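You operate a simulated robot arm through the tools that you are given. There is no shell and no other tool. Be economical: measure what you need, move in short steps, check, and stop when the job is done.

The job below is to be done with a simulated two-armed robot. You get a single attempt, and the scene is never put back.

JOB
On the top of the side table, fold the blue cloth in half.

Only the result counts: the job must be done as asked and must still hold three seconds after the hand-in. Knocking over, shifting, dropping, spilling or breaking anything else fails it. Flat cloth is picked up by pressing the open fingertips on it (5 to 10 N) and closing them slowly along it; thin cloth reads only 2 to 8 mm in the jaws.

ROBOT AND FRAMES
Two 7-joint arms with two-finger parallel grippers on one trunk, on a base that drives. Base frame: it is fixed to the floor where the robot stands at the start and does not move with it; the origin is under the middle of the robot, x ahead of it, y to its left, z up; the surface under the hand at the start is at about z = 750. Lengths are in mm, angles in degrees, forces in N, time in s.
The left shoulder is at the start at [43, 225, 1064], the right one opposite. With the tool pointing down near the work surface each hand reaches from about 360 to 840 mm from the robot's upright axis, wherever it stands, measured 20 degrees to its own side. Places, roughly: top of the side table [600, 300, 800]. Payload 3.43 kg a hand.
The TCP of each hand is the grasp point between the finger pads, 34 mm short of the fingertips. In the tool frame z runs along the fingers and y along their closing line. The gripper opens to 128 mm. The fingers are 24 mm wide and 12 mm thick; the gripper's body (48 by 130 mm) begins 96 mm behind the TCP.
Orientation is told as [roll, pitch, yaw] about the base's x, y, z axes, in that order, counted from this pose: with the fingers straight down and closing along the base's y, the tool's x points along the base's -x, its y along +y and its z along -z.

CONTROLS
- The arms move only by the tool move_arm. It takes "left_commands", "right_commands" or both (then of equal length, played together; a hand with none holds still); each is a list that holds one entry, the list of rows, each a list of 7 numbers: the shift along the base's x, y, z in units of 25 mm (1.0 is 25 mm), then the turn, a rotation vector about the base's x, y, z in units of 5 degrees (1.0 is 5 degrees), then the closure in counts, from 0 (fully open) to 255 (shut). In form: [[[tx, ty, tz, wx, wy, wz, hand], ...]]. A call has 1 to 12 rows; each row shifts and turns the commanded pose from where the row before left it. A call with a number of a shift or a turn outside -1 to 1 is refused whole. Rows are played at 5 a second. More than 50 mm and 8.6 degrees between two rows, or a gripper value outside its range, and nothing of the call is played. Where a pose cannot be reached the arm comes as near as it can. A force on the tool above 40 N (or 10 N above the force at the start of the call, whichever is more), or a blocked arm, ends the call early, and 0.2 s more pass. The fingers move at their own pace (about 153 mm/s each) and stop on an object; they squeeze with about 24 N. The grip force told is the motor's: it shows also when the fingers shut on nothing. Time passes only in rows, and 0.2 s behind the last, so rows that do not move let the fingers close. The reply holds the time, the measured pose of the TCP, the force on the tool along the base axes, the opening and the grip force, in the units named above and with some noise, with the torque about the TCP (base axes, N m) and any sound that the robot's microphone picked up.
- Cameras (640 x 400 px; columns grow to the right, rows downward): "scene" is now at [92.6, 49.7, 1284.2]; the picture's right is [-0.29, -0.96, 0.04], its down [-0.67, 0.18, -0.72] and it looks along [0.68, -0.24, -0.70] (base axes); focal length 255 px, centre (320, 200). "left" rides on the left gripper at [76, 11, -160] in its tool frame; the picture's right is [-0.15, 0.99, 0.00], its down [-0.88, -0.13, -0.46] and it looks along [-0.45, -0.07, 0.89] (tool axes); focal length 234 px, centre (320, 200). "right" rides on the right gripper at [76, -11, -160] in its tool frame; the picture's right is [0.15, 0.99, 0.00], its down [-0.88, 0.13, -0.46] and it looks along [-0.45, 0.07, 0.89] (tool axes); focal length 234 px, centre (320, 200). There is no depth. A picture from a camera that has moved, and an enlarged one, comes with that camera's place and axes in the base frame and with its lens.
- camera(camera): a new picture of that camera. No time passes.
- raise_lower(by): slides the trunk up (or, below 0, down) by that many mm; the arms and the scene camera ride with it, the base frame stays. It gives what a move gives, with no picture.
- roll_base(legs): drives the robot by 1 to 6 legs, each [ahead, left, turn to the left] in mm, mm and degrees, along the robot's own axes; the way and the turn of a leg run together, so that a leg with both is an arc; at most 1500 mm and 180 degrees a leg. The arms and the cameras ride along, it lands a little off, and it stops where it bumps. It gives what a move gives.
- pan_tilt(pan, tilt): turns the head with the scene camera to pan (to the left, within 86 degrees either way) and tilt (down, from -29 to 69), counted from straight ahead of the robot. It gives what a move gives.
- enlarge(camera, box): a new picture of the part [left, top, right, bottom] of that camera's present view, enlarged. No time passes.
- finish_job(): hands the job in; it is judged then, once.

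Work in short steps. Places have to be worked out from the pictures, the camera data and where the tool is seen: move nearer, look again, correct. Check each grasp and each placing, and mend what went wrong. You have 120 turns and 108 pictures in all, those below and enlarged ones among them. Open the grippers and draw the arms clear of the work before you hand the job in, unless the task says otherwise; then end with one line.

The tools are called after ">>>" by a JSON object that holds its "op" and its "data". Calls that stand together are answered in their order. move_arm: Moves the arms, as the interface text tells. Its arguments: {"type":"object","properties":{"left_commands":{"type":"array","items":{"type":"array","items":{"type":"array","items":{"type":"number"}}}},"right_commands":{"type":"array","items":{"type":"array","items":{"type":"array","items":{"type":"number"}}}}},"required":[]} The other tools are called the same way: raise_lower (by) slides the trunk up or down; roll_base (legs) drives the base; pan_tilt (pan, tilt) turns the head that bears the scene camera; camera (camera) takes a picture; enlarge (camera, box) takes an enlarged picture of a part of a camera's view; finish_job () hands the job in.

At the start:

```text
time: 0.0
left_eef_pos: [484.6, 113.6, 951.6]
left_ee_rot: [-1.7, -0.5, -2.3]
left_wrist_force: [-0.6, 0.5, -0.5]
left_wrist_torque: [0.0, -0.03, -0.01]
left_width: 128.2
left_finger_force: 0.0
right_eef_pos: [380.0, -261.6, 900.1]
right_ee_rot: [-1.2, 0.0, -1.1]
right_wrist_force: [0.6, 0.5, 0.6]
right_wrist_torque: [0.03, -0.01, 0.01]
right_width: 128.3
right_finger_force: 0.1
trunk travel left (down, up): [-550.0, 390.0]
robot x, y, heading: [-27.7, 21.3, -2.2]
head pan, tilt: [-14.9, 45.1]
```

scene: 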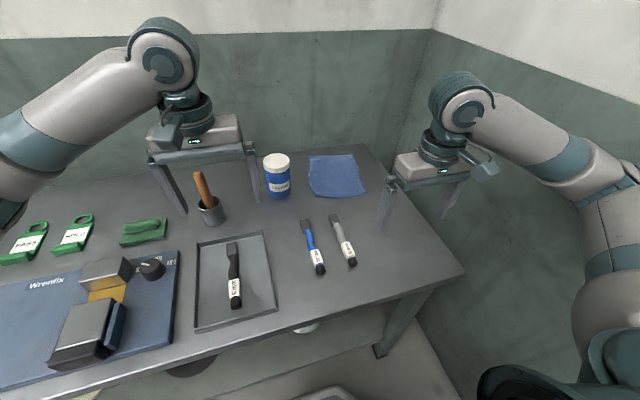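
right: 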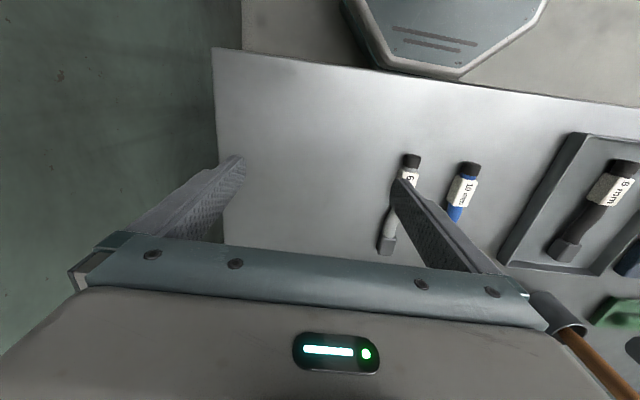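
left: 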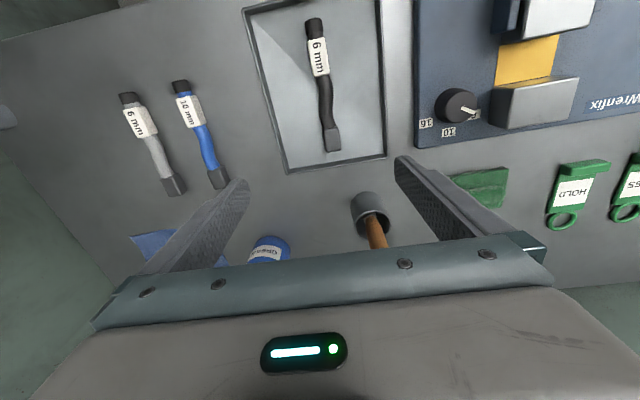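

The blue cloth lies at the far right corner of the table, roughly at [690, -215]. I'll enlarge it to work out its corners.

>>> {"op": "enlarge", "data": {"camera": "scene", "box": [250, 130, 410, 230]}}

```text
4.00 times, centred on (330, 180) of scene
camera zoom: at [92.6, 49.7, 1284.2], right [-0.29, -0.96, 0.04], down [-0.67, 0.18, -0.72], along [0.68, -0.24, -0.7], focal length 1020 px, centre (280, 280)
```

zoom: 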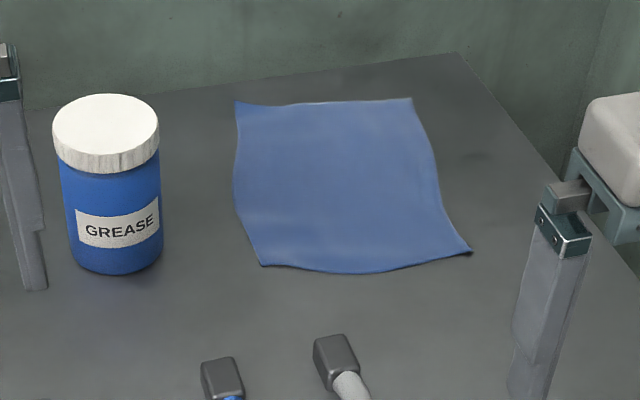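

I'll pan left to make sure this is the side table and that no other blue cloth is around.

>>> {"op": "pan_tilt", "data": {"pan": 35, "tilt": 40}}

>>> {"op": "camera", "data": {"camera": "scene"}}

```text
time: 1.2
left_eef_pos: [482.4, 116.7, 953.9]
left_ee_rot: [-0.9, -0.6, -1.1]
left_wrist_force: [0.2, 0.5, 0.2]
left_wrist_torque: [0.02, -0.01, -0.03]
left_width: 128.0
left_finger_force: 0.1
right_eef_pos: [385.8, -260.4, 898.5]
right_ee_rot: [-0.5, -0.1, -0.2]
right_wrist_force: [-1.4, 0.1, -0.2]
right_wrist_torque: [0.04, -0.04, 0.02]
right_width: 128.0
right_finger_force: 0.0
trunk travel left (down, up): [-550.0, 390.0]
robot x, y, heading: [-27.8, 31.2, -1.1]
head pan, tilt: [35.0, 40.0]
```

```text
103 pictures are left
camera scene: at [84.5, 122.2, 1289.6], right [0.56, -0.83, 0.03], down [-0.53, -0.39, -0.76], along [0.64, 0.4, -0.65], focal length 255 px, centre (320, 200)
```

scene: 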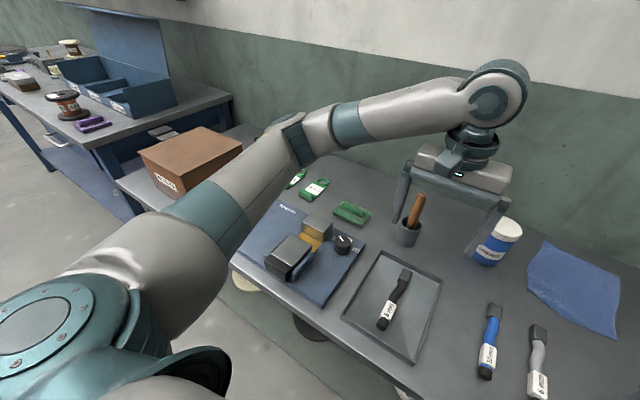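

This is the side table and its blue cloth is the only one. Since the cloth's far edge is at the limit of reach, I'll look down to see how much room the base has to move ahead and to the right.

>>> {"op": "pan_tilt", "data": {"pan": 0, "tilt": 69}}

>>> {"op": "camera", "data": {"camera": "scene"}}

>>> {"op": "pan_tilt", "data": {"pan": -50, "tilt": 50}}

>>> {"op": "camera", "data": {"camera": "scene"}}

```text
time: 2.2
left_eef_pos: [482.3, 116.9, 952.6]
left_ee_rot: [-0.9, -0.5, -1.1]
left_wrist_force: [0.7, 0.1, -0.2]
left_wrist_torque: [0.01, 0.03, -0.04]
left_width: 128.0
left_finger_force: 0.1
right_eef_pos: [386.8, -259.9, 897.8]
right_ee_rot: [-0.4, 0.0, 0.0]
right_wrist_force: [-0.7, -0.5, 0.2]
right_wrist_torque: [0.01, 0.04, 0.04]
right_width: 128.3
right_finger_force: 0.1
trunk travel left (down, up): [-550.0, 390.0]
robot x, y, heading: [-25.7, 31.7, -1.4]
head pan, tilt: [0.0, 68.8]
```

```text
102 pictures are left
camera scene: at [70.7, 72.7, 1255.1], right [-0.02, -1.0, 0.04], down [-0.93, 0.0, -0.37], along [0.37, -0.04, -0.93], focal length 255 px, centre (320, 200)
```

scene: 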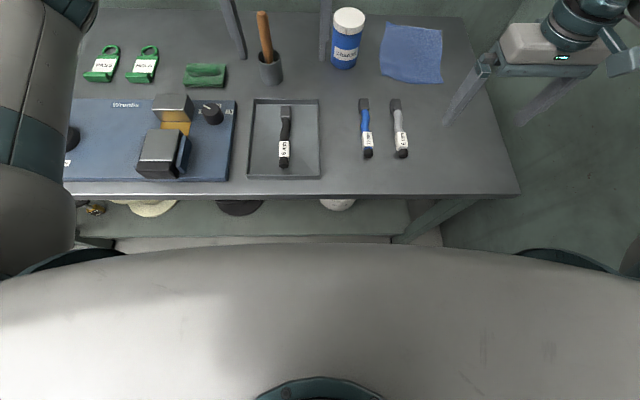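

```text
time: 3.4
left_eef_pos: [482.2, 117.0, 952.9]
left_ee_rot: [-0.8, -0.5, -1.1]
left_wrist_force: [-0.9, -0.3, -0.6]
left_wrist_torque: [0.03, 0.02, 0.0]
left_width: 127.9
left_finger_force: 0.0
right_eef_pos: [387.3, -261.1, 898.2]
right_ee_rot: [-0.6, -0.2, -0.1]
right_wrist_force: [-0.5, 0.5, -0.4]
right_wrist_torque: [0.02, -0.01, -0.02]
right_width: 128.0
right_finger_force: 0.1
trunk travel left (down, up): [-550.0, 390.0]
robot x, y, heading: [-27.6, 32.3, -1.4]
head pan, tilt: [-50.0, 50.0]
```

```text
101 pictures are left
camera scene: at [62.9, 14.4, 1279.0], right [-0.78, -0.63, 0.02], down [-0.48, 0.57, -0.67], along [0.41, -0.53, -0.74], focal length 255 px, centre (320, 200)
```

scene: 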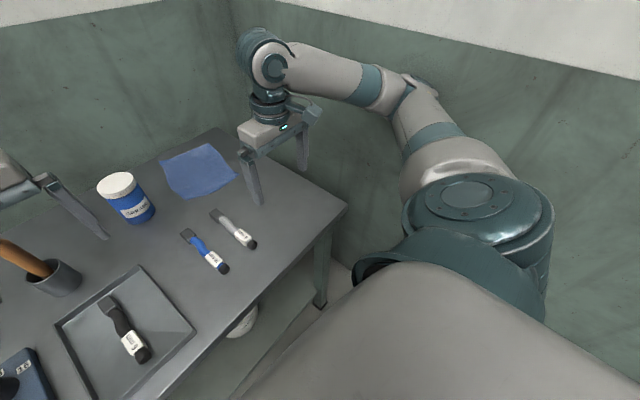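

The cloth's corners come out near A(840,-155) far left, B(813,-321) far right, C(605,-282) near right and D(634,-122) near left, so it is about 165 × 210 and turned about −9°. I plan to fold the near edge onto the far edge, one hand per corner with the fingers closing along x. First I'll raise the left hand, turn both wrists, and extend the right arm so its elbow clears the wall.

>>> {"op": "move_arm", "data": {"left_commands": [[[0, 0, 1, 0, 0, -1, 0], [0, 0, 1, 0, 0, -1, 0], [0, 0, 1, 0, 0, -1, 0], [0, 0, 0, 0, 0, -1, 0], [0, 0, 0, 0, 0, -1, 0], [0, 0, 0, 0, 0, -1, 0], [0, 0, 0, 0, 0, -1, 0], [0, 0, 0, 0, 0, -1, 0], [0, 0, 0, 0, 0, -1, 0], [0, 0, 0, 0, 0, -1, 0], [0, 0, 0, 0, 0, -1, 0], [0, 0, 0, 0, 0, -1, 0]]], "right_commands": [[[0.7, 0, 0.3, 0, 0, 1, 0], [0.7, 0, 0.3, 0, 0, 1, 0], [0.7, 0, 0, 0, 0, 1, 0], [0.7, 0, 0, 0, 0, 1, 0], [0.7, 0, 0, 0, 0, 1, 0], [0.7, 0, 0, 0, 0, 1, 0], [0.7, 0, 0, 0, 0, 1, 0], [0.7, 0, 0, 0, 0, 1, 0], [0.7, 0, 0, 0, 0, 1, 0], [0.7, 0, 0, 0, 0, 1, 0], [0.7, 0, 0, 0, 0, 1, 0], [0.7, 0, 0, 0, 0, 1, 0]]]}}

>>> {"op": "camera", "data": {"camera": "scene"}}

```text
time: 6.0
left_eef_pos: [489.3, 80.1, 1023.7]
left_ee_rot: [0.5, 0.0, -62.2]
left_wrist_force: [0.7, 0.1, -0.3]
left_wrist_torque: [-0.01, 0.03, 0.04]
left_width: 127.9
left_finger_force: 0.1
right_eef_pos: [595.6, -295.9, 900.5]
right_ee_rot: [1.1, 0.5, 58.8]
right_wrist_force: [0.6, -1.1, 0.6]
right_wrist_torque: [-0.03, 0.0, -0.02]
right_width: 127.8
right_finger_force: 0.2
trunk travel left (down, up): [-550.0, 390.0]
robot x, y, heading: [-24.7, 24.4, -2.1]
head pan, tilt: [-50.0, 50.0]
```

```text
100 pictures are left
camera scene: at [68.5, -35.7, 1275.1], right [-0.79, -0.61, 0.0], down [-0.47, 0.61, -0.64], along [0.39, -0.51, -0.77], focal length 255 px, centre (320, 200)
```

scene: 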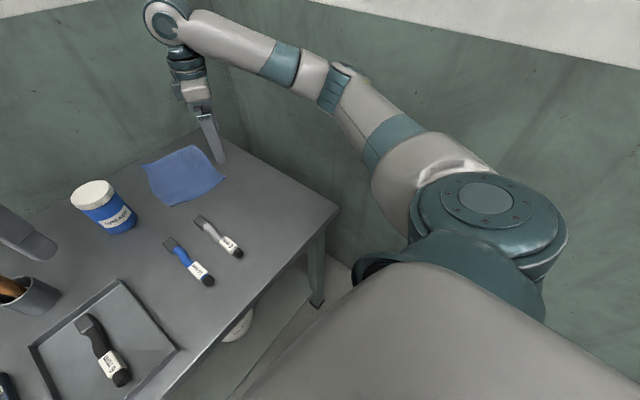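

The robot leans slightly as the arms move, so I'll steer by the readings after each step. Next I'll finish turning the wrists to 90° and bring the left hand toward the cloth, well above the objects.

>>> {"op": "move_arm", "data": {"left_commands": [[[0.5, -0.7, 0, 0, 0, -1, 0], [0.5, -0.7, 0, 0, 0, -1, 0], [0.5, -0.7, 0, 0, 0, -1, 0], [0.5, -0.7, 0, 0, 0, -1, 0], [0.5, -0.7, 0, 0, 0, -0.8, 0], [0.5, 0, 0, 0, 0, 0, 0]]], "right_commands": [[[0, 0, 0, 0, 0, 1, 0], [0, 0, 0, 0, 0, 1, 0], [0, 0, 0, 0, 0, 1, 0], [0, 0, 0, 0, 0, 1, 0], [0, 0, 0, 0, 0, 0.9, 0], [0, 0, 0, 0, 0, 0, 0]]]}}

>>> {"op": "camera", "data": {"camera": "right"}}

>>> {"op": "camera", "data": {"camera": "left"}}

```text
time: 7.4
left_eef_pos: [561.6, -8.3, 1025.3]
left_ee_rot: [0.7, -0.1, -86.2]
left_wrist_force: [0.4, 0.6, 0.3]
left_wrist_torque: [0.0, -0.01, 0.01]
left_width: 128.2
left_finger_force: 0.1
right_eef_pos: [594.8, -294.5, 899.5]
right_ee_rot: [1.1, 0.5, 83.2]
right_wrist_force: [-0.9, 0.0, -0.6]
right_wrist_torque: [-0.01, 0.01, -0.02]
right_width: 128.0
right_finger_force: 0.1
trunk travel left (down, up): [-550.0, 390.0]
robot x, y, heading: [-26.7, 22.7, -2.2]
head pan, tilt: [-50.0, 50.0]
```

```text
99 pictures are left
camera right: at [600.2, -371.9, 1059.0], right [-1.0, -0.03, 0.02], down [-0.02, 0.89, 0.45], along [-0.03, 0.45, -0.89], focal length 234 px, centre (320, 200)
```

right: 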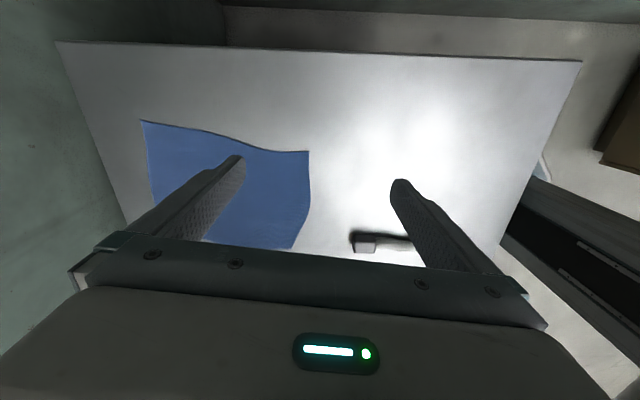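

```text
98 pictures are left
camera left: at [565.9, 68.5, 1185.1], right [1.0, -0.08, 0.01], down [-0.08, -0.89, 0.45], along [-0.03, -0.45, -0.89], focal length 234 px, centre (320, 200)
```

left: 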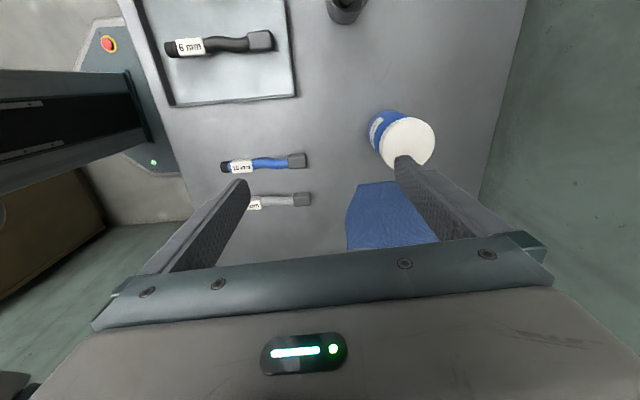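

Right camera agrees: surface is at about z=750, C=(608,-287) and D=(628,-127). I'll enlarge the left view to check how far the base front is from the table.

>>> {"op": "enlarge", "data": {"camera": "left", "box": [0, 0, 240, 150]}}

```text
2.67 times, centred on (120, 75) of left
camera zoom: at [565.9, 68.5, 1185.1], right [1.0, -0.08, 0.01], down [-0.08, -0.89, 0.45], along [-0.03, -0.45, -0.89], focal length 624 px, centre (853, 533)
```

zoom: 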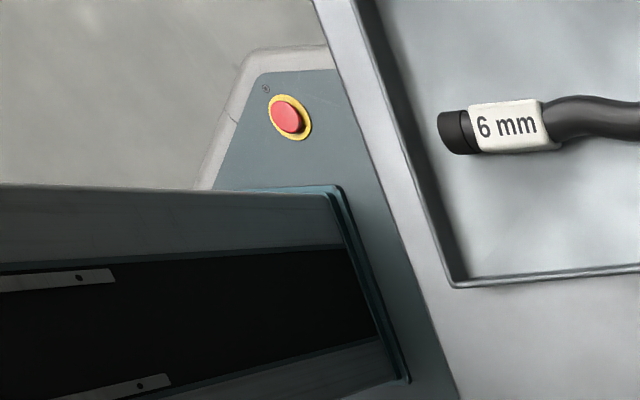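

The base front is near x≈230 and the right wall near y≈-600. I'll drive a little ahead and 90 mm to the right.

>>> {"op": "roll_base", "data": {"legs": [[0, -90, 0], [30, 0, 0]]}}

>>> {"op": "camera", "data": {"camera": "scene"}}

```text
time: 8.6
left_eef_pos: [547.2, -61.0, 1031.2]
left_ee_rot: [1.0, -0.9, -85.3]
left_wrist_force: [0.1, 1.0, 0.2]
left_wrist_torque: [0.0, -0.01, -0.01]
left_width: 128.0
left_finger_force: 0.1
right_eef_pos: [585.7, -330.5, 903.7]
right_ee_rot: [1.2, 1.0, 85.8]
right_wrist_force: [0.0, -0.7, -0.3]
right_wrist_torque: [-0.02, 0.02, 0.02]
right_width: 127.8
right_finger_force: 0.0
trunk travel left (down, up): [-550.0, 390.0]
robot x, y, heading: [-34.0, -53.1, -1.3]
head pan, tilt: [-50.0, 50.0]
stopped in leg 1: the robot was blocked; the commanded pose is now the measured one
```

```text
96 pictures are left
camera scene: at [52.1, -92.9, 1278.5], right [-0.78, -0.63, 0.0], down [-0.47, 0.59, -0.66], along [0.41, -0.51, -0.75], focal length 255 px, centre (320, 200)
```

scene: 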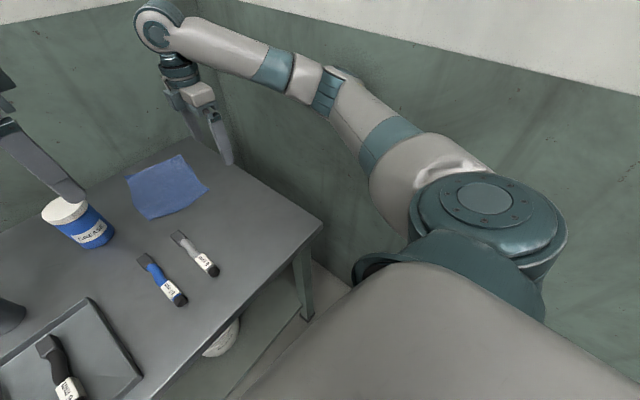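

Blocked at y≈-53, with the right elbow by the wall. I'll back off slightly to the left, then edge ahead.

>>> {"op": "roll_base", "data": {"legs": [[0, 12, 0], [35, 0, 0]]}}

```text
time: 9.8
left_eef_pos: [594.8, -60.2, 1024.1]
left_ee_rot: [0.5, -0.4, -85.2]
left_wrist_force: [-0.4, 0.4, 0.8]
left_wrist_torque: [0.01, 0.0, 0.05]
left_width: 128.1
left_finger_force: 0.0
right_eef_pos: [632.0, -330.9, 892.9]
right_ee_rot: [2.1, 0.6, 85.7]
right_wrist_force: [-0.3, 0.3, -0.1]
right_wrist_torque: [0.01, 0.01, 0.0]
right_width: 128.3
right_finger_force: 0.0
trunk travel left (down, up): [-550.0, 390.0]
robot x, y, heading: [-0.6, -43.6, -1.0]
head pan, tilt: [-50.0, 50.0]
```

Base is now at about (0,-44). With the near edge running from C(607,-285) to D(630,-125), I'll bring both hands above their grasp points with the fingers partly closed to about 50 mm, the left staying high until it is past the jar.

>>> {"op": "move_arm", "data": {"left_commands": [[[0.52, -0.83, 0, 0, 0, -0.64, 155], [0.52, -0.83, 0, 0, 0, -0.64, 155], [0.52, -0.83, 0, 0, 0, -0.64, 155], [0.52, -0.83, 0, 0, 0, -0.64, 155], [0, 0, -0.9, 0, 0, 0, 155], [0, 0, -0.9, 0, 0, 0, 155], [0, 0, -0.9, 0, 0, 0, 155], [0, 0, -0.9, 0, 0, 0, 155], [0, 0, -0.9, 0, 0, 0, 155]]], "right_commands": [[[0, 0.58, 0, 0, 0, -0.18, 155], [0, 0.58, 0, 0, 0, -0.18, 155], [0, 0.58, 0, 0, 0, -0.18, 155], [0, 0.58, 0, 0, 0, -0.18, 155], [0, 0, 0, 0, 0, 0, 155], [0, 0, 0, 0, 0, 0, 155], [0, 0, 0, 0, 0, 0, 155], [0, 0, 0, 0, 0, 0, 155], [0, 0, 0, 0, 0, 0, 155]]]}}

>>> {"op": "pan_tilt", "data": {"pan": -15, "tilt": 45}}

>>> {"op": "camera", "data": {"camera": "scene"}}

>>> {"op": "camera", "data": {"camera": "right"}}

>>> {"op": "camera", "data": {"camera": "left"}}

```text
time: 11.8
left_eef_pos: [645.1, -149.8, 913.1]
left_ee_rot: [0.6, 0.0, -98.0]
left_wrist_force: [-0.3, 0.5, 0.2]
left_wrist_torque: [-0.01, 0.02, 0.02]
left_width: 50.5
left_finger_force: 0.1
right_eef_pos: [630.1, -279.7, 891.0]
right_ee_rot: [2.0, 0.1, 82.1]
right_wrist_force: [-0.6, -0.5, 0.1]
right_wrist_torque: [0.02, 0.01, -0.02]
right_width: 50.1
right_finger_force: 0.0
trunk travel left (down, up): [-550.0, 390.0]
robot x, y, heading: [4.2, -44.4, -1.4]
head pan, tilt: [-50.0, 50.0]
```

```text
time: 12.9
left_eef_pos: [646.0, -149.5, 914.3]
left_ee_rot: [0.7, 0.0, -98.1]
left_wrist_force: [0.2, 0.3, 0.2]
left_wrist_torque: [0.0, 0.0, 0.0]
left_width: 50.3
left_finger_force: 0.0
right_eef_pos: [628.3, -278.4, 892.0]
right_ee_rot: [2.1, 0.1, 82.0]
right_wrist_force: [-0.3, 0.4, -0.6]
right_wrist_torque: [-0.02, -0.04, -0.02]
right_width: 50.2
right_finger_force: 0.1
trunk travel left (down, up): [-550.0, 390.0]
robot x, y, heading: [0.6, -41.3, -1.3]
head pan, tilt: [-15.0, 45.0]
```

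```text
95 pictures are left
camera scene: at [129.2, -65.4, 1282.0], right [-0.28, -0.96, 0.0], down [-0.68, 0.2, -0.71], along [0.68, -0.2, -0.71], focal length 255 px, centre (320, 200)
```

scene: 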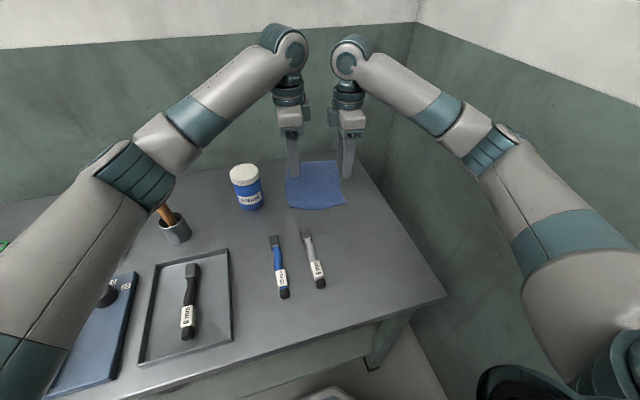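

```text
94 pictures are left
camera right: at [635.3, -356.8, 1050.3], right [-1.0, -0.01, 0.03], down [0.01, 0.89, 0.46], along [-0.04, 0.46, -0.89], focal length 234 px, centre (320, 200)
```

right: 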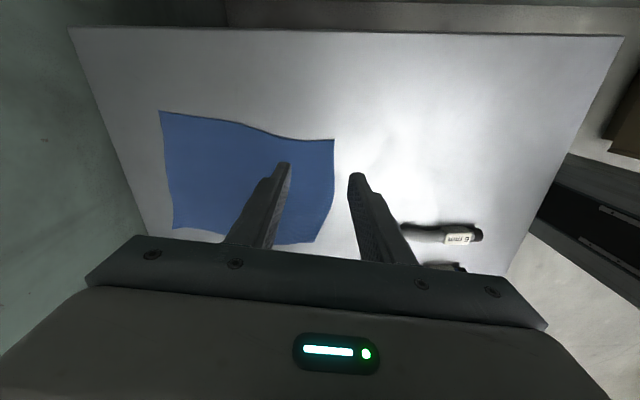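

```text
93 pictures are left
camera left: at [664.7, -75.0, 1073.6], right [0.96, -0.28, 0.01], down [-0.26, -0.85, 0.45], along [-0.12, -0.44, -0.89], focal length 234 px, centre (320, 200)
```

left: 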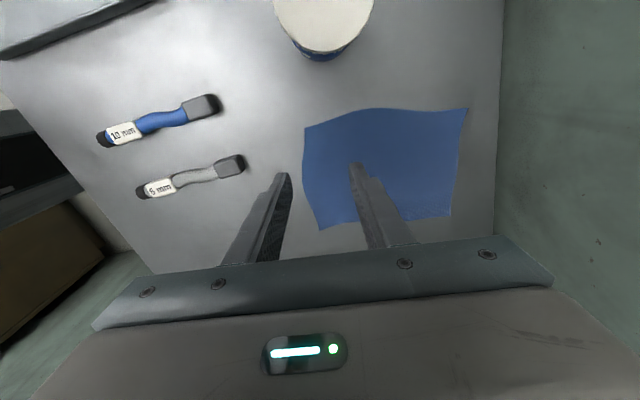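

Both views agree: the edge is at x≈624 for y=-142 and x≈604 for y=-277. I'll adjust slightly and descend so the tips sit about 12 mm above the surface.

>>> {"op": "move_arm", "data": {"left_commands": [[[-0.12, 0.28, -0.94, 0, 0, 0, 155], [0, 0, -0.94, 0, 0, 0, 155], [0, 0, -0.94, 0, 0, 0, 155], [0, 0, -0.94, 0, 0, 0, 155], [0, 0, -0.94, 0, 0, 0, 155], [0, 0, 0, 0, 0, 0, 155]]], "right_commands": [[[-0.2, 0, -0.77, -0.4, 0, 0, 155], [0, 0, -0.77, 0, 0, 0, 155], [0, 0, -0.77, 0, 0, 0, 155], [0, 0, -0.77, 0, 0, 0, 155], [0, 0, -0.77, 0, 0, 0, 155], [0, 0, 0, 0, 0, 0, 155]]]}}

>>> {"op": "camera", "data": {"camera": "right"}}

>>> {"op": "camera", "data": {"camera": "left"}}

```text
time: 14.3
left_eef_pos: [641.6, -142.0, 794.1]
left_ee_rot: [0.6, -0.1, -98.1]
left_wrist_force: [-0.5, -0.4, 1.6]
left_wrist_torque: [0.01, -0.04, 0.0]
left_width: 49.9
left_finger_force: 0.1
right_eef_pos: [625.5, -278.4, 794.5]
right_ee_rot: [1.7, 2.1, 82.1]
right_wrist_force: [-0.6, 0.0, 0.4]
right_wrist_torque: [-0.02, 0.0, 0.04]
right_width: 50.3
right_finger_force: 0.0
trunk travel left (down, up): [-550.0, 390.0]
robot x, y, heading: [2.1, -46.2, -1.2]
head pan, tilt: [-15.0, 45.0]
```

```text
92 pictures are left
camera right: at [631.7, -350.4, 956.5], right [-1.0, -0.01, 0.03], down [0.01, 0.9, 0.43], along [-0.03, 0.43, -0.9], focal length 234 px, centre (320, 200)
```

right: 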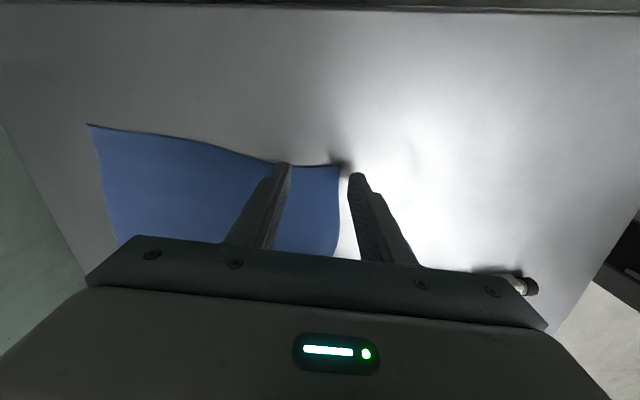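

```text
91 pictures are left
camera left: at [659.7, -69.0, 954.0], right [0.96, -0.28, 0.01], down [-0.26, -0.85, 0.45], along [-0.12, -0.44, -0.89], focal length 234 px, centre (320, 200)
```

left: 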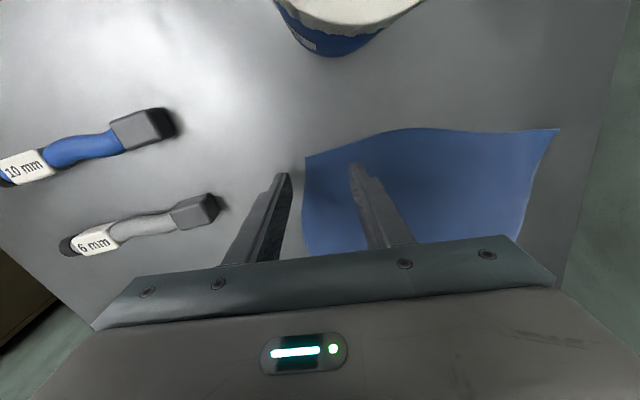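

Right hand needs to go about 12 mm further onto the cloth and be levelled (its near finger is ~1.5 mm high). I'll correct that and lower both by 8 mm.

>>> {"op": "move_arm", "data": {"left_commands": [[[0, 0, 0, 0, 0, 0, 155], [0, 0, -0.16, 0, 0, 0, 155], [0, 0, -0.16, 0, 0, 0, 155], [0, 0, 0, 0, 0, 0, 155]]], "right_commands": [[[-0.1, 0.5, 0, 0.4, -0.34, 0, 155], [0, 0, -0.16, 0, 0, 0, 155], [0, 0, -0.16, 0, 0, 0, 155], [0, 0, 0, 0, 0, 0, 155]]]}}

```text
time: 15.3
left_eef_pos: [641.2, -143.8, 786.5]
left_ee_rot: [0.6, 0.0, -98.0]
left_wrist_force: [-0.7, -0.6, -0.6]
left_wrist_torque: [0.0, 0.02, -0.01]
left_width: 50.1
left_finger_force: 0.1
right_eef_pos: [621.7, -267.1, 786.3]
right_ee_rot: [0.3, 0.0, 82.1]
right_wrist_force: [1.0, -0.2, -0.2]
right_wrist_torque: [0.0, 0.0, -0.02]
right_width: 50.2
right_finger_force: 0.0
trunk travel left (down, up): [-550.0, 390.0]
robot x, y, heading: [3.9, -42.6, -1.0]
head pan, tilt: [-15.0, 45.0]
```

No contact yet at z≈786, so I'll creep down 2.5 mm at a time.

>>> {"op": "move_arm", "data": {"left_commands": [[[0, 0, -0.1, 0, 0, 0, 155], [0, 0, 0, 0, 0, 0, 155]]], "right_commands": [[[0, 0, -0.1, 0, 0, 0, 155], [0, 0, 0, 0, 0, 0, 155]]]}}

>>> {"op": "move_arm", "data": {"left_commands": [[[0, 0, -0.08, 0, 0, 0, 155], [0, 0, 0, 0, 0, 0, 155]]], "right_commands": [[[0, 0, -0.08, 0, 0, 0, 155], [0, 0, 0, 0, 0, 0, 155]]]}}

```text
time: 15.9
left_eef_pos: [639.7, -142.7, 784.5]
left_ee_rot: [0.7, 0.0, -98.0]
left_wrist_force: [0.4, -0.9, 2.8]
left_wrist_torque: [0.03, -0.05, -0.02]
left_width: 50.2
left_finger_force: 0.2
right_eef_pos: [621.3, -267.0, 784.8]
right_ee_rot: [0.2, -0.2, 82.2]
right_wrist_force: [-0.3, -0.1, 4.0]
right_wrist_torque: [-0.05, -0.13, -0.01]
right_width: 50.4
right_finger_force: 0.2
trunk travel left (down, up): [-550.0, 390.0]
robot x, y, heading: [3.1, -46.3, -1.3]
head pan, tilt: [-15.0, 45.0]
```

```text
time: 16.5
left_eef_pos: [640.0, -141.7, 785.0]
left_ee_rot: [0.8, 0.1, -97.9]
left_wrist_force: [0.0, -2.0, 10.5]
left_wrist_torque: [-0.08, -0.34, -0.07]
left_width: 50.7
left_finger_force: 1.1
right_eef_pos: [621.5, -266.6, 785.2]
right_ee_rot: [0.1, 0.0, 82.0]
right_wrist_force: [1.1, -0.7, 12.8]
right_wrist_torque: [-0.23, -0.46, 0.0]
right_width: 51.1
right_finger_force: 1.4
trunk travel left (down, up): [-550.0, 390.0]
robot x, y, heading: [1.9, -41.6, -1.4]
head pan, tilt: [-15.0, 45.0]
```

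Contact at about 10–13 N. I'll ease off slightly and close slowly.

>>> {"op": "move_arm", "data": {"left_commands": [[[0, 0, -0.0, 0, 0, 0, 160], [0, 0, 0, 0, 0, 0, 170], [0, 0, 0, 0, 0, 0, 180], [0, 0, 0, 0, 0, 0, 190], [0, 0, 0, 0, 0, 0, 200], [0, 0, 0, 0, 0, 0, 210], [0, 0, 0, 0, 0, 0, 220], [0, 0, 0, 0, 0, 0, 230], [0, 0, 0, 0, 0, 0, 240], [0, 0, 0, 0, 0, 0, 250], [0, 0, 0, 0, 0, 0, 255], [0, 0, 0, 0, 0, 0, 255]]], "right_commands": [[[0, 0, 0.03, 0, 0, 0, 160], [0, 0, 0, 0, 0, 0, 170], [0, 0, 0, 0, 0, 0, 180], [0, 0, 0, 0, 0, 0, 190], [0, 0, 0, 0, 0, 0, 200], [0, 0, 0, 0, 0, 0, 210], [0, 0, 0, 0, 0, 0, 220], [0, 0, 0, 0, 0, 0, 230], [0, 0, 0, 0, 0, 0, 240], [0, 0, 0, 0, 0, 0, 250], [0, 0, 0, 0, 0, 0, 255], [0, 0, 0, 0, 0, 0, 255]]]}}

>>> {"op": "camera", "data": {"camera": "right"}}

>>> {"op": "camera", "data": {"camera": "left"}}

```text
time: 19.1
left_eef_pos: [639.2, -142.6, 785.4]
left_ee_rot: [0.7, 0.1, -98.0]
left_wrist_force: [3.3, -1.9, 26.7]
left_wrist_torque: [-0.06, -0.17, -0.03]
left_width: 2.7
left_finger_force: 23.8
right_eef_pos: [618.7, -266.1, 785.9]
right_ee_rot: [0.1, 0.0, 82.1]
right_wrist_force: [1.1, 2.2, 5.9]
right_wrist_torque: [0.0, -0.03, 0.0]
right_width: 2.7
right_finger_force: 24.1
trunk travel left (down, up): [-550.0, 390.0]
robot x, y, heading: [0.7, -42.6, -1.1]
head pan, tilt: [-15.0, 45.0]
```

```text
90 pictures are left
camera right: at [621.0, -344.0, 944.5], right [-1.0, -0.01, 0.0], down [-0.01, 0.89, 0.46], along [-0.01, 0.46, -0.89], focal length 234 px, centre (320, 200)
```

right: 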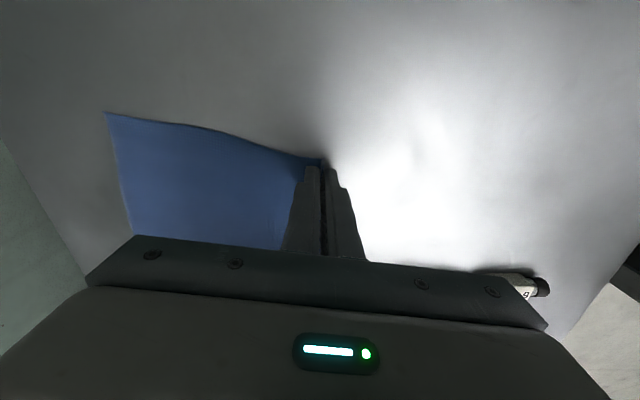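

```text
89 pictures are left
camera left: at [658.5, -67.6, 944.5], right [0.96, -0.28, 0.01], down [-0.26, -0.85, 0.45], along [-0.12, -0.44, -0.89], focal length 234 px, centre (320, 200)
```

left: 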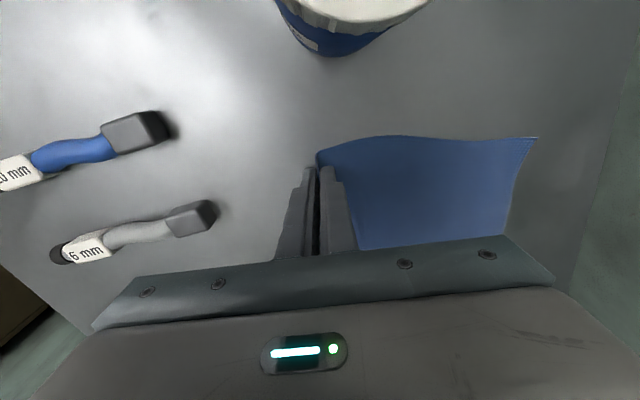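

Both jaws read 2.7 mm with cloth between them, so the edge is gripped. I'll lift along the start of the fold arc and check.

>>> {"op": "move_arm", "data": {"left_commands": [[[0, 0, 0.5, 0, 0, 0, 255], [0.1, 0, 0.7, 0, 0, 0, 255], [0.2, 0, 0.7, 0, 0, 0, 255], [0.3, 0, 0.7, 0, 0, 0, 255], [0, 0, 0, 0, 0, 0, 255]]], "right_commands": [[[0, 0, 0.5, 0, 0, 0, 255], [0.1, 0, 0.7, 0, 0, 0, 255], [0.2, 0, 0.7, 0, 0, 0, 255], [0.3, 0, 0.7, 0, 0, 0, 255], [0, 0, 0, 0, 0, 0, 255]]]}}

>>> {"op": "camera", "data": {"camera": "right"}}

>>> {"op": "camera", "data": {"camera": "left"}}

>>> {"op": "enlarge", "data": {"camera": "scene", "box": [240, 110, 400, 210]}}

```text
time: 20.3
left_eef_pos: [657.8, -142.5, 848.0]
left_ee_rot: [0.5, 0.1, -97.9]
left_wrist_force: [-0.2, 0.8, -0.1]
left_wrist_torque: [0.0, 0.01, 0.06]
left_width: 2.3
left_finger_force: 24.1
right_eef_pos: [636.7, -267.0, 848.1]
right_ee_rot: [0.3, 0.0, 82.1]
right_wrist_force: [0.5, 0.1, 0.0]
right_wrist_torque: [-0.01, -0.01, -0.02]
right_width: 2.6
right_finger_force: 24.3
trunk travel left (down, up): [-550.0, 390.0]
robot x, y, heading: [3.9, -47.2, -1.2]
head pan, tilt: [-15.0, 45.0]
```

```text
88 pictures are left
camera right: at [639.3, -344.6, 1007.0], right [-1.0, -0.01, 0.01], down [-0.01, 0.89, 0.46], along [-0.01, 0.46, -0.89], focal length 234 px, centre (320, 200)
```

right: 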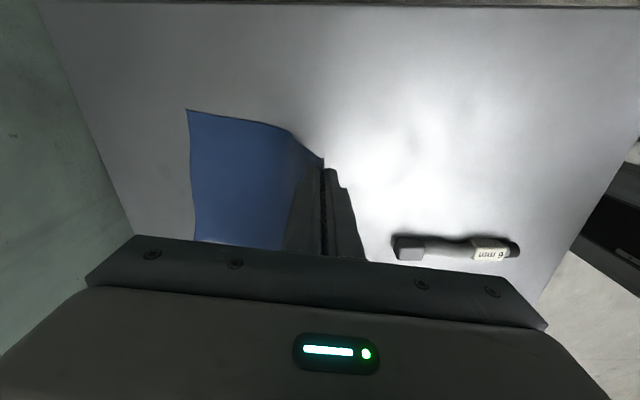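

```text
87 pictures are left
camera left: at [677.0, -68.1, 1007.2], right [0.96, -0.28, 0.01], down [-0.26, -0.85, 0.45], along [-0.12, -0.44, -0.89], focal length 234 px, centre (320, 200)
```

left: 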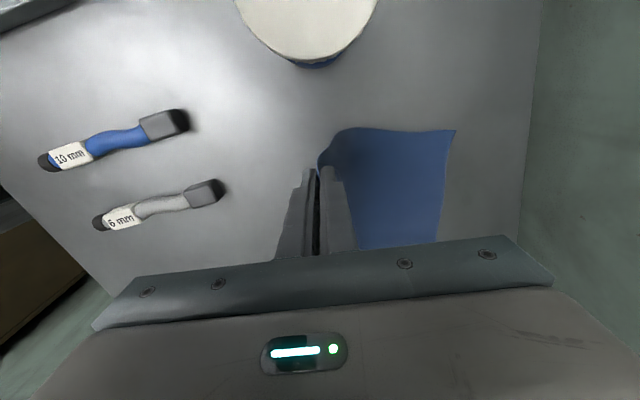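

```text
4.00 times, centred on (320, 160) of scene
camera zoom: at [129.6, -65.4, 1282.0], right [-0.28, -0.96, 0.0], down [-0.68, 0.2, -0.71], along [0.68, -0.2, -0.71], focal length 1020 px, centre (320, 360)
```

zoom: 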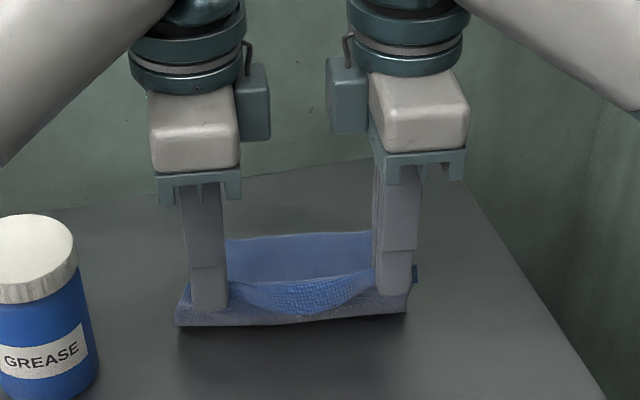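

I'll take a closer look at how the edge sits in the jaws.

>>> {"op": "enlarge", "data": {"camera": "scene", "box": [280, 160, 344, 200]}}

```text
10.00 times, centred on (312, 180) of scene
camera zoom: at [129.6, -65.4, 1282.0], right [-0.28, -0.96, 0.0], down [-0.68, 0.2, -0.71], along [0.68, -0.2, -0.71], focal length 2550 px, centre (400, 400)
```

zoom: 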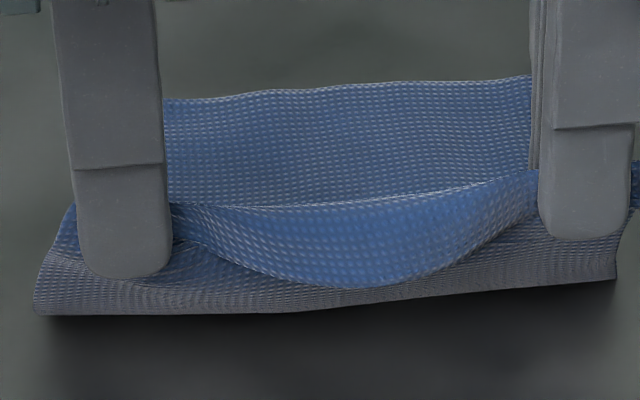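

The edge is held with a small flap of 15–20 mm in front, which is acceptable. The cloth slid about 35 mm toward me, so its far edge is now A≈(806,-155), B≈(773,-315). I'll go on over the arc, tilting the fingers forward a little for reach.

>>> {"op": "move_arm", "data": {"left_commands": [[[0.8, -0.15, 0.4, 0, 0, 0, 255], [0.8, -0.15, 0.4, 0, 0, 0, 255], [0.88, -0.15, 0.24, 0, -0.5, 0, 255], [0.88, -0.15, -0.08, 0, -0.6, 0, 255], [0.8, -0.15, -0.4, 0, -0.6, 0, 255], [0, 0, 0, 0, 0, 0, 255]]], "right_commands": [[[0.8, -0.15, 0.4, 0, 0, 0, 255], [0.8, -0.15, 0.4, 0, 0, 0, 255], [0.85, -0.15, 0.24, 0, -0.5, 0, 255], [0.85, -0.15, -0.08, 0, -0.6, 0, 255], [0.75, -0.15, -0.4, 0, -0.6, 0, 255], [0, 0, 0, 0, 0, 0, 255]]]}}

>>> {"op": "camera", "data": {"camera": "right"}}

>>> {"op": "camera", "data": {"camera": "left"}}

>>> {"op": "enlarge", "data": {"camera": "scene", "box": [240, 110, 400, 210]}}

```text
time: 21.7
left_eef_pos: [760.2, -162.0, 862.8]
left_ee_rot: [9.1, 1.2, -97.9]
left_wrist_force: [-0.6, 0.3, 0.1]
left_wrist_torque: [0.0, 0.03, -0.01]
left_width: 2.4
left_finger_force: 24.3
right_eef_pos: [738.6, -285.0, 862.6]
right_ee_rot: [-8.2, -1.3, 82.2]
right_wrist_force: [-0.1, 0.5, 1.3]
right_wrist_torque: [0.01, 0.03, 0.01]
right_width: 2.3
right_finger_force: 23.8
trunk travel left (down, up): [-550.0, 390.0]
robot x, y, heading: [1.2, -44.0, -1.5]
head pan, tilt: [-15.0, 45.0]
```

```text
84 pictures are left
camera right: at [715.8, -363.0, 1020.2], right [-0.99, -0.01, -0.14], down [-0.07, 0.89, 0.45], along [0.12, 0.46, -0.88], focal length 234 px, centre (320, 200)
```

right: 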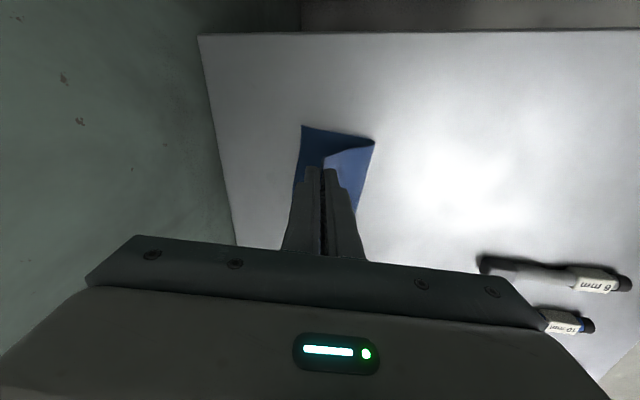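

```text
83 pictures are left
camera left: at [756.3, -87.1, 1023.3], right [0.95, -0.28, 0.15], down [-0.32, -0.85, 0.41], along [0.01, -0.44, -0.9], focal length 234 px, centre (320, 200)
```

left: 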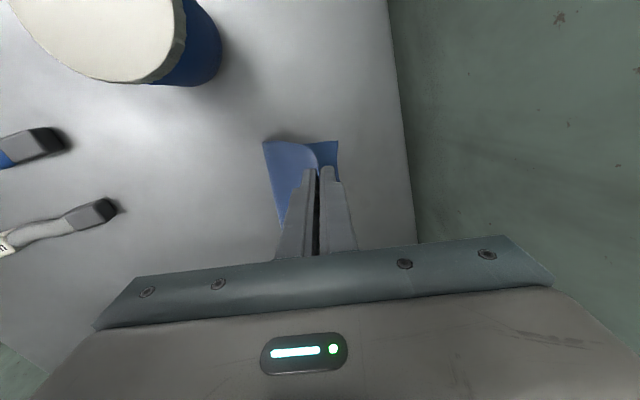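

```text
4.00 times, centred on (320, 160) of scene
camera zoom: at [128.9, -65.0, 1282.1], right [-0.28, -0.96, 0.0], down [-0.68, 0.2, -0.71], along [0.68, -0.2, -0.71], focal length 1020 px, centre (320, 360)
```

zoom: 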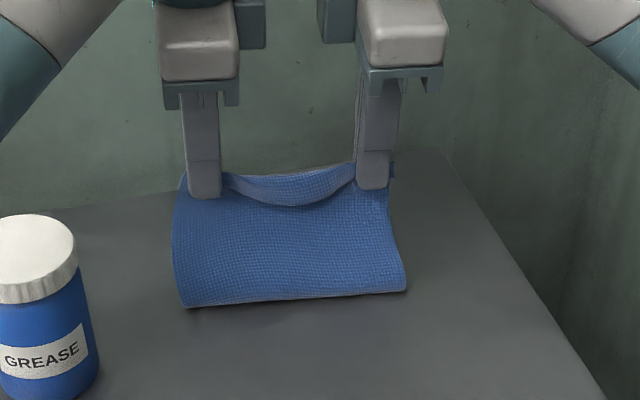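

The fold is going well, and the lower layer hasn't moved: far edge A(800,-156), B(773,-315). I'll lower both tips to about 12 mm above the table, roughly 18 mm inside the far edge so the flap can reach it.

>>> {"op": "move_arm", "data": {"left_commands": [[[0.25, -0.1, -0.6, 0, 0, 0, 255], [0.25, -0.1, -0.7, 0, 0, 0, 255], [0.2, -0.1, -0.7, 0, 0, 0, 255], [0.1, 0, -0.7, 0, 0, 0, 255], [0, 0, 0, 0, 0, 0, 255]]], "right_commands": [[[0.2, -0.1, -0.6, 0, 0, 0, 255], [0.2, -0.1, -0.7, 0, 0, 0, 255], [0.15, -0.1, -0.7, 0, 0, 0, 255], [0.1, 0, -0.7, 0, 0, 0, 255], [0, 0, 0, 0, 0, 0, 255]]]}}

>>> {"op": "camera", "data": {"camera": "right"}}

>>> {"op": "camera", "data": {"camera": "left"}}

>>> {"op": "enlarge", "data": {"camera": "scene", "box": [264, 135, 376, 205]}}

```text
time: 22.9
left_eef_pos: [780.9, -168.4, 794.0]
left_ee_rot: [9.0, 1.2, -98.0]
left_wrist_force: [-0.2, -0.6, -0.1]
left_wrist_torque: [-0.02, 0.02, 0.0]
left_width: 2.5
left_finger_force: 24.2
right_eef_pos: [753.2, -291.5, 794.2]
right_ee_rot: [-8.0, -1.3, 82.2]
right_wrist_force: [-0.3, 1.2, -0.8]
right_wrist_torque: [0.02, 0.02, -0.01]
right_width: 2.6
right_finger_force: 24.0
trunk travel left (down, up): [-550.0, 390.0]
robot x, y, heading: [3.2, -47.5, -1.1]
head pan, tilt: [-15.0, 45.0]
```

```text
81 pictures are left
camera right: at [731.4, -369.5, 952.5], right [-0.99, -0.01, -0.14], down [-0.07, 0.89, 0.45], along [0.12, 0.46, -0.88], focal length 234 px, centre (320, 200)
```

right: 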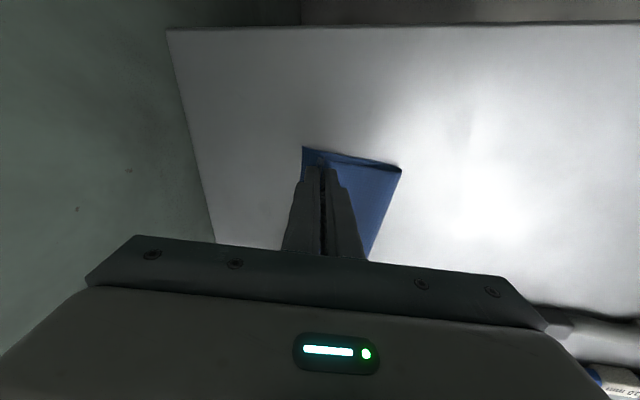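

```text
80 pictures are left
camera left: at [776.6, -94.4, 955.2], right [0.95, -0.28, 0.15], down [-0.32, -0.85, 0.41], along [0.01, -0.44, -0.9], focal length 234 px, centre (320, 200)
```

left: 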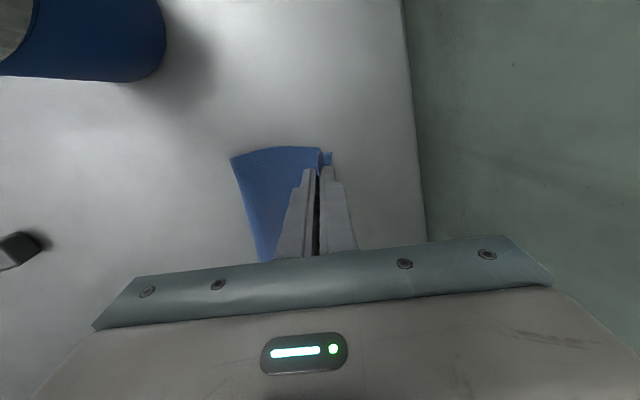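

```text
5.71 times, centred on (320, 170) of scene
camera zoom: at [128.9, -65.1, 1282.1], right [-0.28, -0.96, 0.0], down [-0.68, 0.2, -0.71], along [0.68, -0.2, -0.71], focal length 1457 px, centre (320, 371)
```

zoom: 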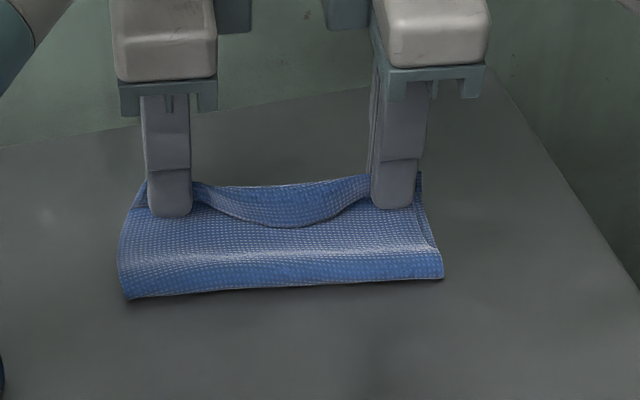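

Placed with the tips about 10 mm up. I'll release gently, opening just a little, then lift straight up.

>>> {"op": "move_arm", "data": {"left_commands": [[[0, 0, 0, 0, 0, 0, 245], [0, 0, 0, 0, 0, 0, 235], [0, 0, 0, 0, 0, 0, 225], [0, 0, 0, 0, 0, 0, 220], [0, 0, 0.4, 0, 0, 0, 220], [0, 0, 0.6, 0, 0, 0, 220], [0, 0, 0.8, 0, 0, 0, 220], [0, 0, 0.8, 0, 0, 0, 220]]], "right_commands": [[[0, 0, 0, 0, 0, 0, 245], [0, 0, 0, 0, 0, 0, 235], [0, 0, 0, 0, 0, 0, 225], [0, 0, 0, 0, 0, 0, 220], [0, 0, 0.4, 0, 0, 0, 220], [0, 0, 0.6, 0, 0, 0, 220], [0, 0, 0.8, 0, 0, 0, 220], [0, 0, 0.8, 0, 0, 0, 220]]]}}

>>> {"op": "camera", "data": {"camera": "right"}}

>>> {"op": "camera", "data": {"camera": "left"}}

>>> {"op": "enlarge", "data": {"camera": "scene", "box": [264, 135, 376, 205]}}

```text
time: 24.7
left_eef_pos: [780.4, -167.5, 858.2]
left_ee_rot: [9.1, 1.3, -97.9]
left_wrist_force: [-0.3, 0.5, 0.1]
left_wrist_torque: [0.0, 0.01, -0.02]
left_width: 17.5
left_finger_force: 0.0
right_eef_pos: [753.9, -292.0, 860.4]
right_ee_rot: [-8.1, -1.2, 82.3]
right_wrist_force: [-0.1, 0.1, -0.1]
right_wrist_torque: [0.01, 0.0, 0.0]
right_width: 17.7
right_finger_force: 0.0
trunk travel left (down, up): [-550.0, 390.0]
robot x, y, heading: [1.2, -44.7, -1.2]
head pan, tilt: [-15.0, 45.0]
```

```text
78 pictures are left
camera right: at [731.6, -370.1, 1017.4], right [-0.99, -0.01, -0.14], down [-0.07, 0.89, 0.45], along [0.12, 0.46, -0.88], focal length 234 px, centre (320, 200)
```

right: 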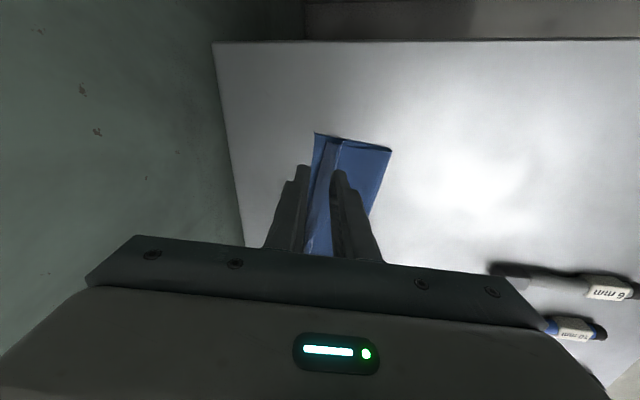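

```text
77 pictures are left
camera left: at [775.6, -93.5, 1020.0], right [0.95, -0.28, 0.15], down [-0.32, -0.85, 0.41], along [0.01, -0.44, -0.9], focal length 234 px, centre (320, 200)
```

left: 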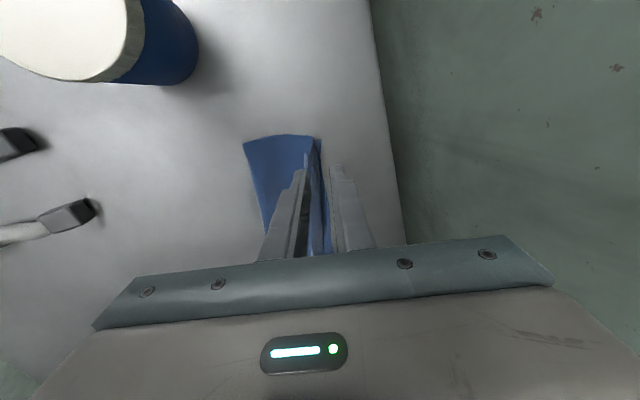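

```text
5.71 times, centred on (320, 170) of scene
camera zoom: at [128.7, -65.0, 1282.1], right [-0.28, -0.96, 0.0], down [-0.68, 0.2, -0.71], along [0.68, -0.2, -0.71], focal length 1457 px, centre (320, 371)
```

zoom: 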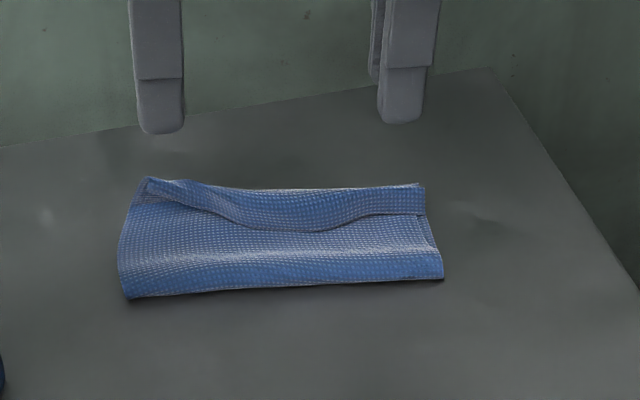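

The fold is made, but the hem flap of about 20 mm lies folded back on top. I'll zoom in to plan how to flip it outward.

>>> {"op": "enlarge", "data": {"camera": "scene", "box": [280, 158, 344, 198]}}

>>> {"op": "enlarge", "data": {"camera": "right", "box": [270, 110, 430, 210]}}

>>> {"op": "enlarge", "data": {"camera": "left", "box": [220, 110, 380, 210]}}

```text
10.00 times, centred on (312, 178) of scene
camera zoom: at [128.7, -65.0, 1282.1], right [-0.28, -0.96, 0.0], down [-0.68, 0.2, -0.71], along [0.68, -0.2, -0.71], focal length 2550 px, centre (400, 420)
```

zoom: 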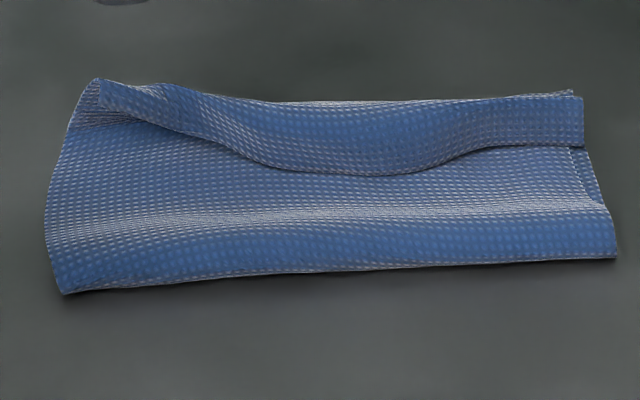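

```text
4.00 times, centred on (350, 160) of right
camera zoom: at [731.6, -370.1, 1017.4], right [-0.99, -0.01, -0.14], down [-0.07, 0.89, 0.45], along [0.12, 0.46, -0.88], focal length 937 px, centre (200, 360)
```

zoom: 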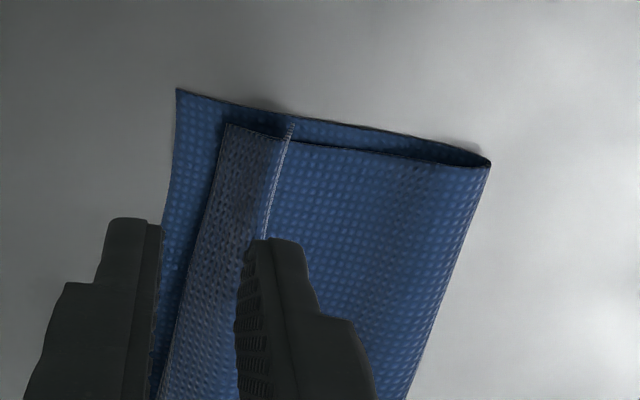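

```text
4.00 times, centred on (300, 160) of left
camera zoom: at [775.6, -93.5, 1020.0], right [0.95, -0.28, 0.15], down [-0.32, -0.85, 0.41], along [0.01, -0.44, -0.9], focal length 937 px, centre (400, 360)
```

zoom: 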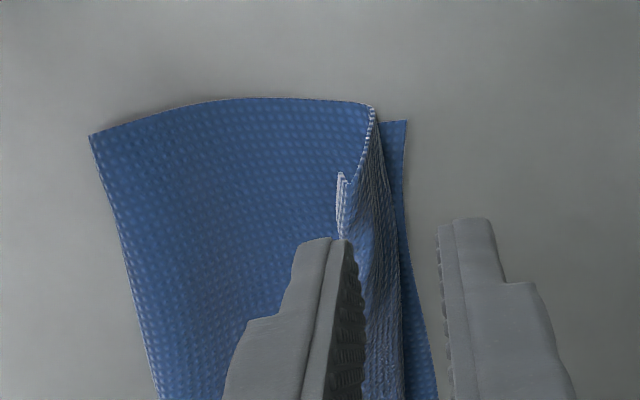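

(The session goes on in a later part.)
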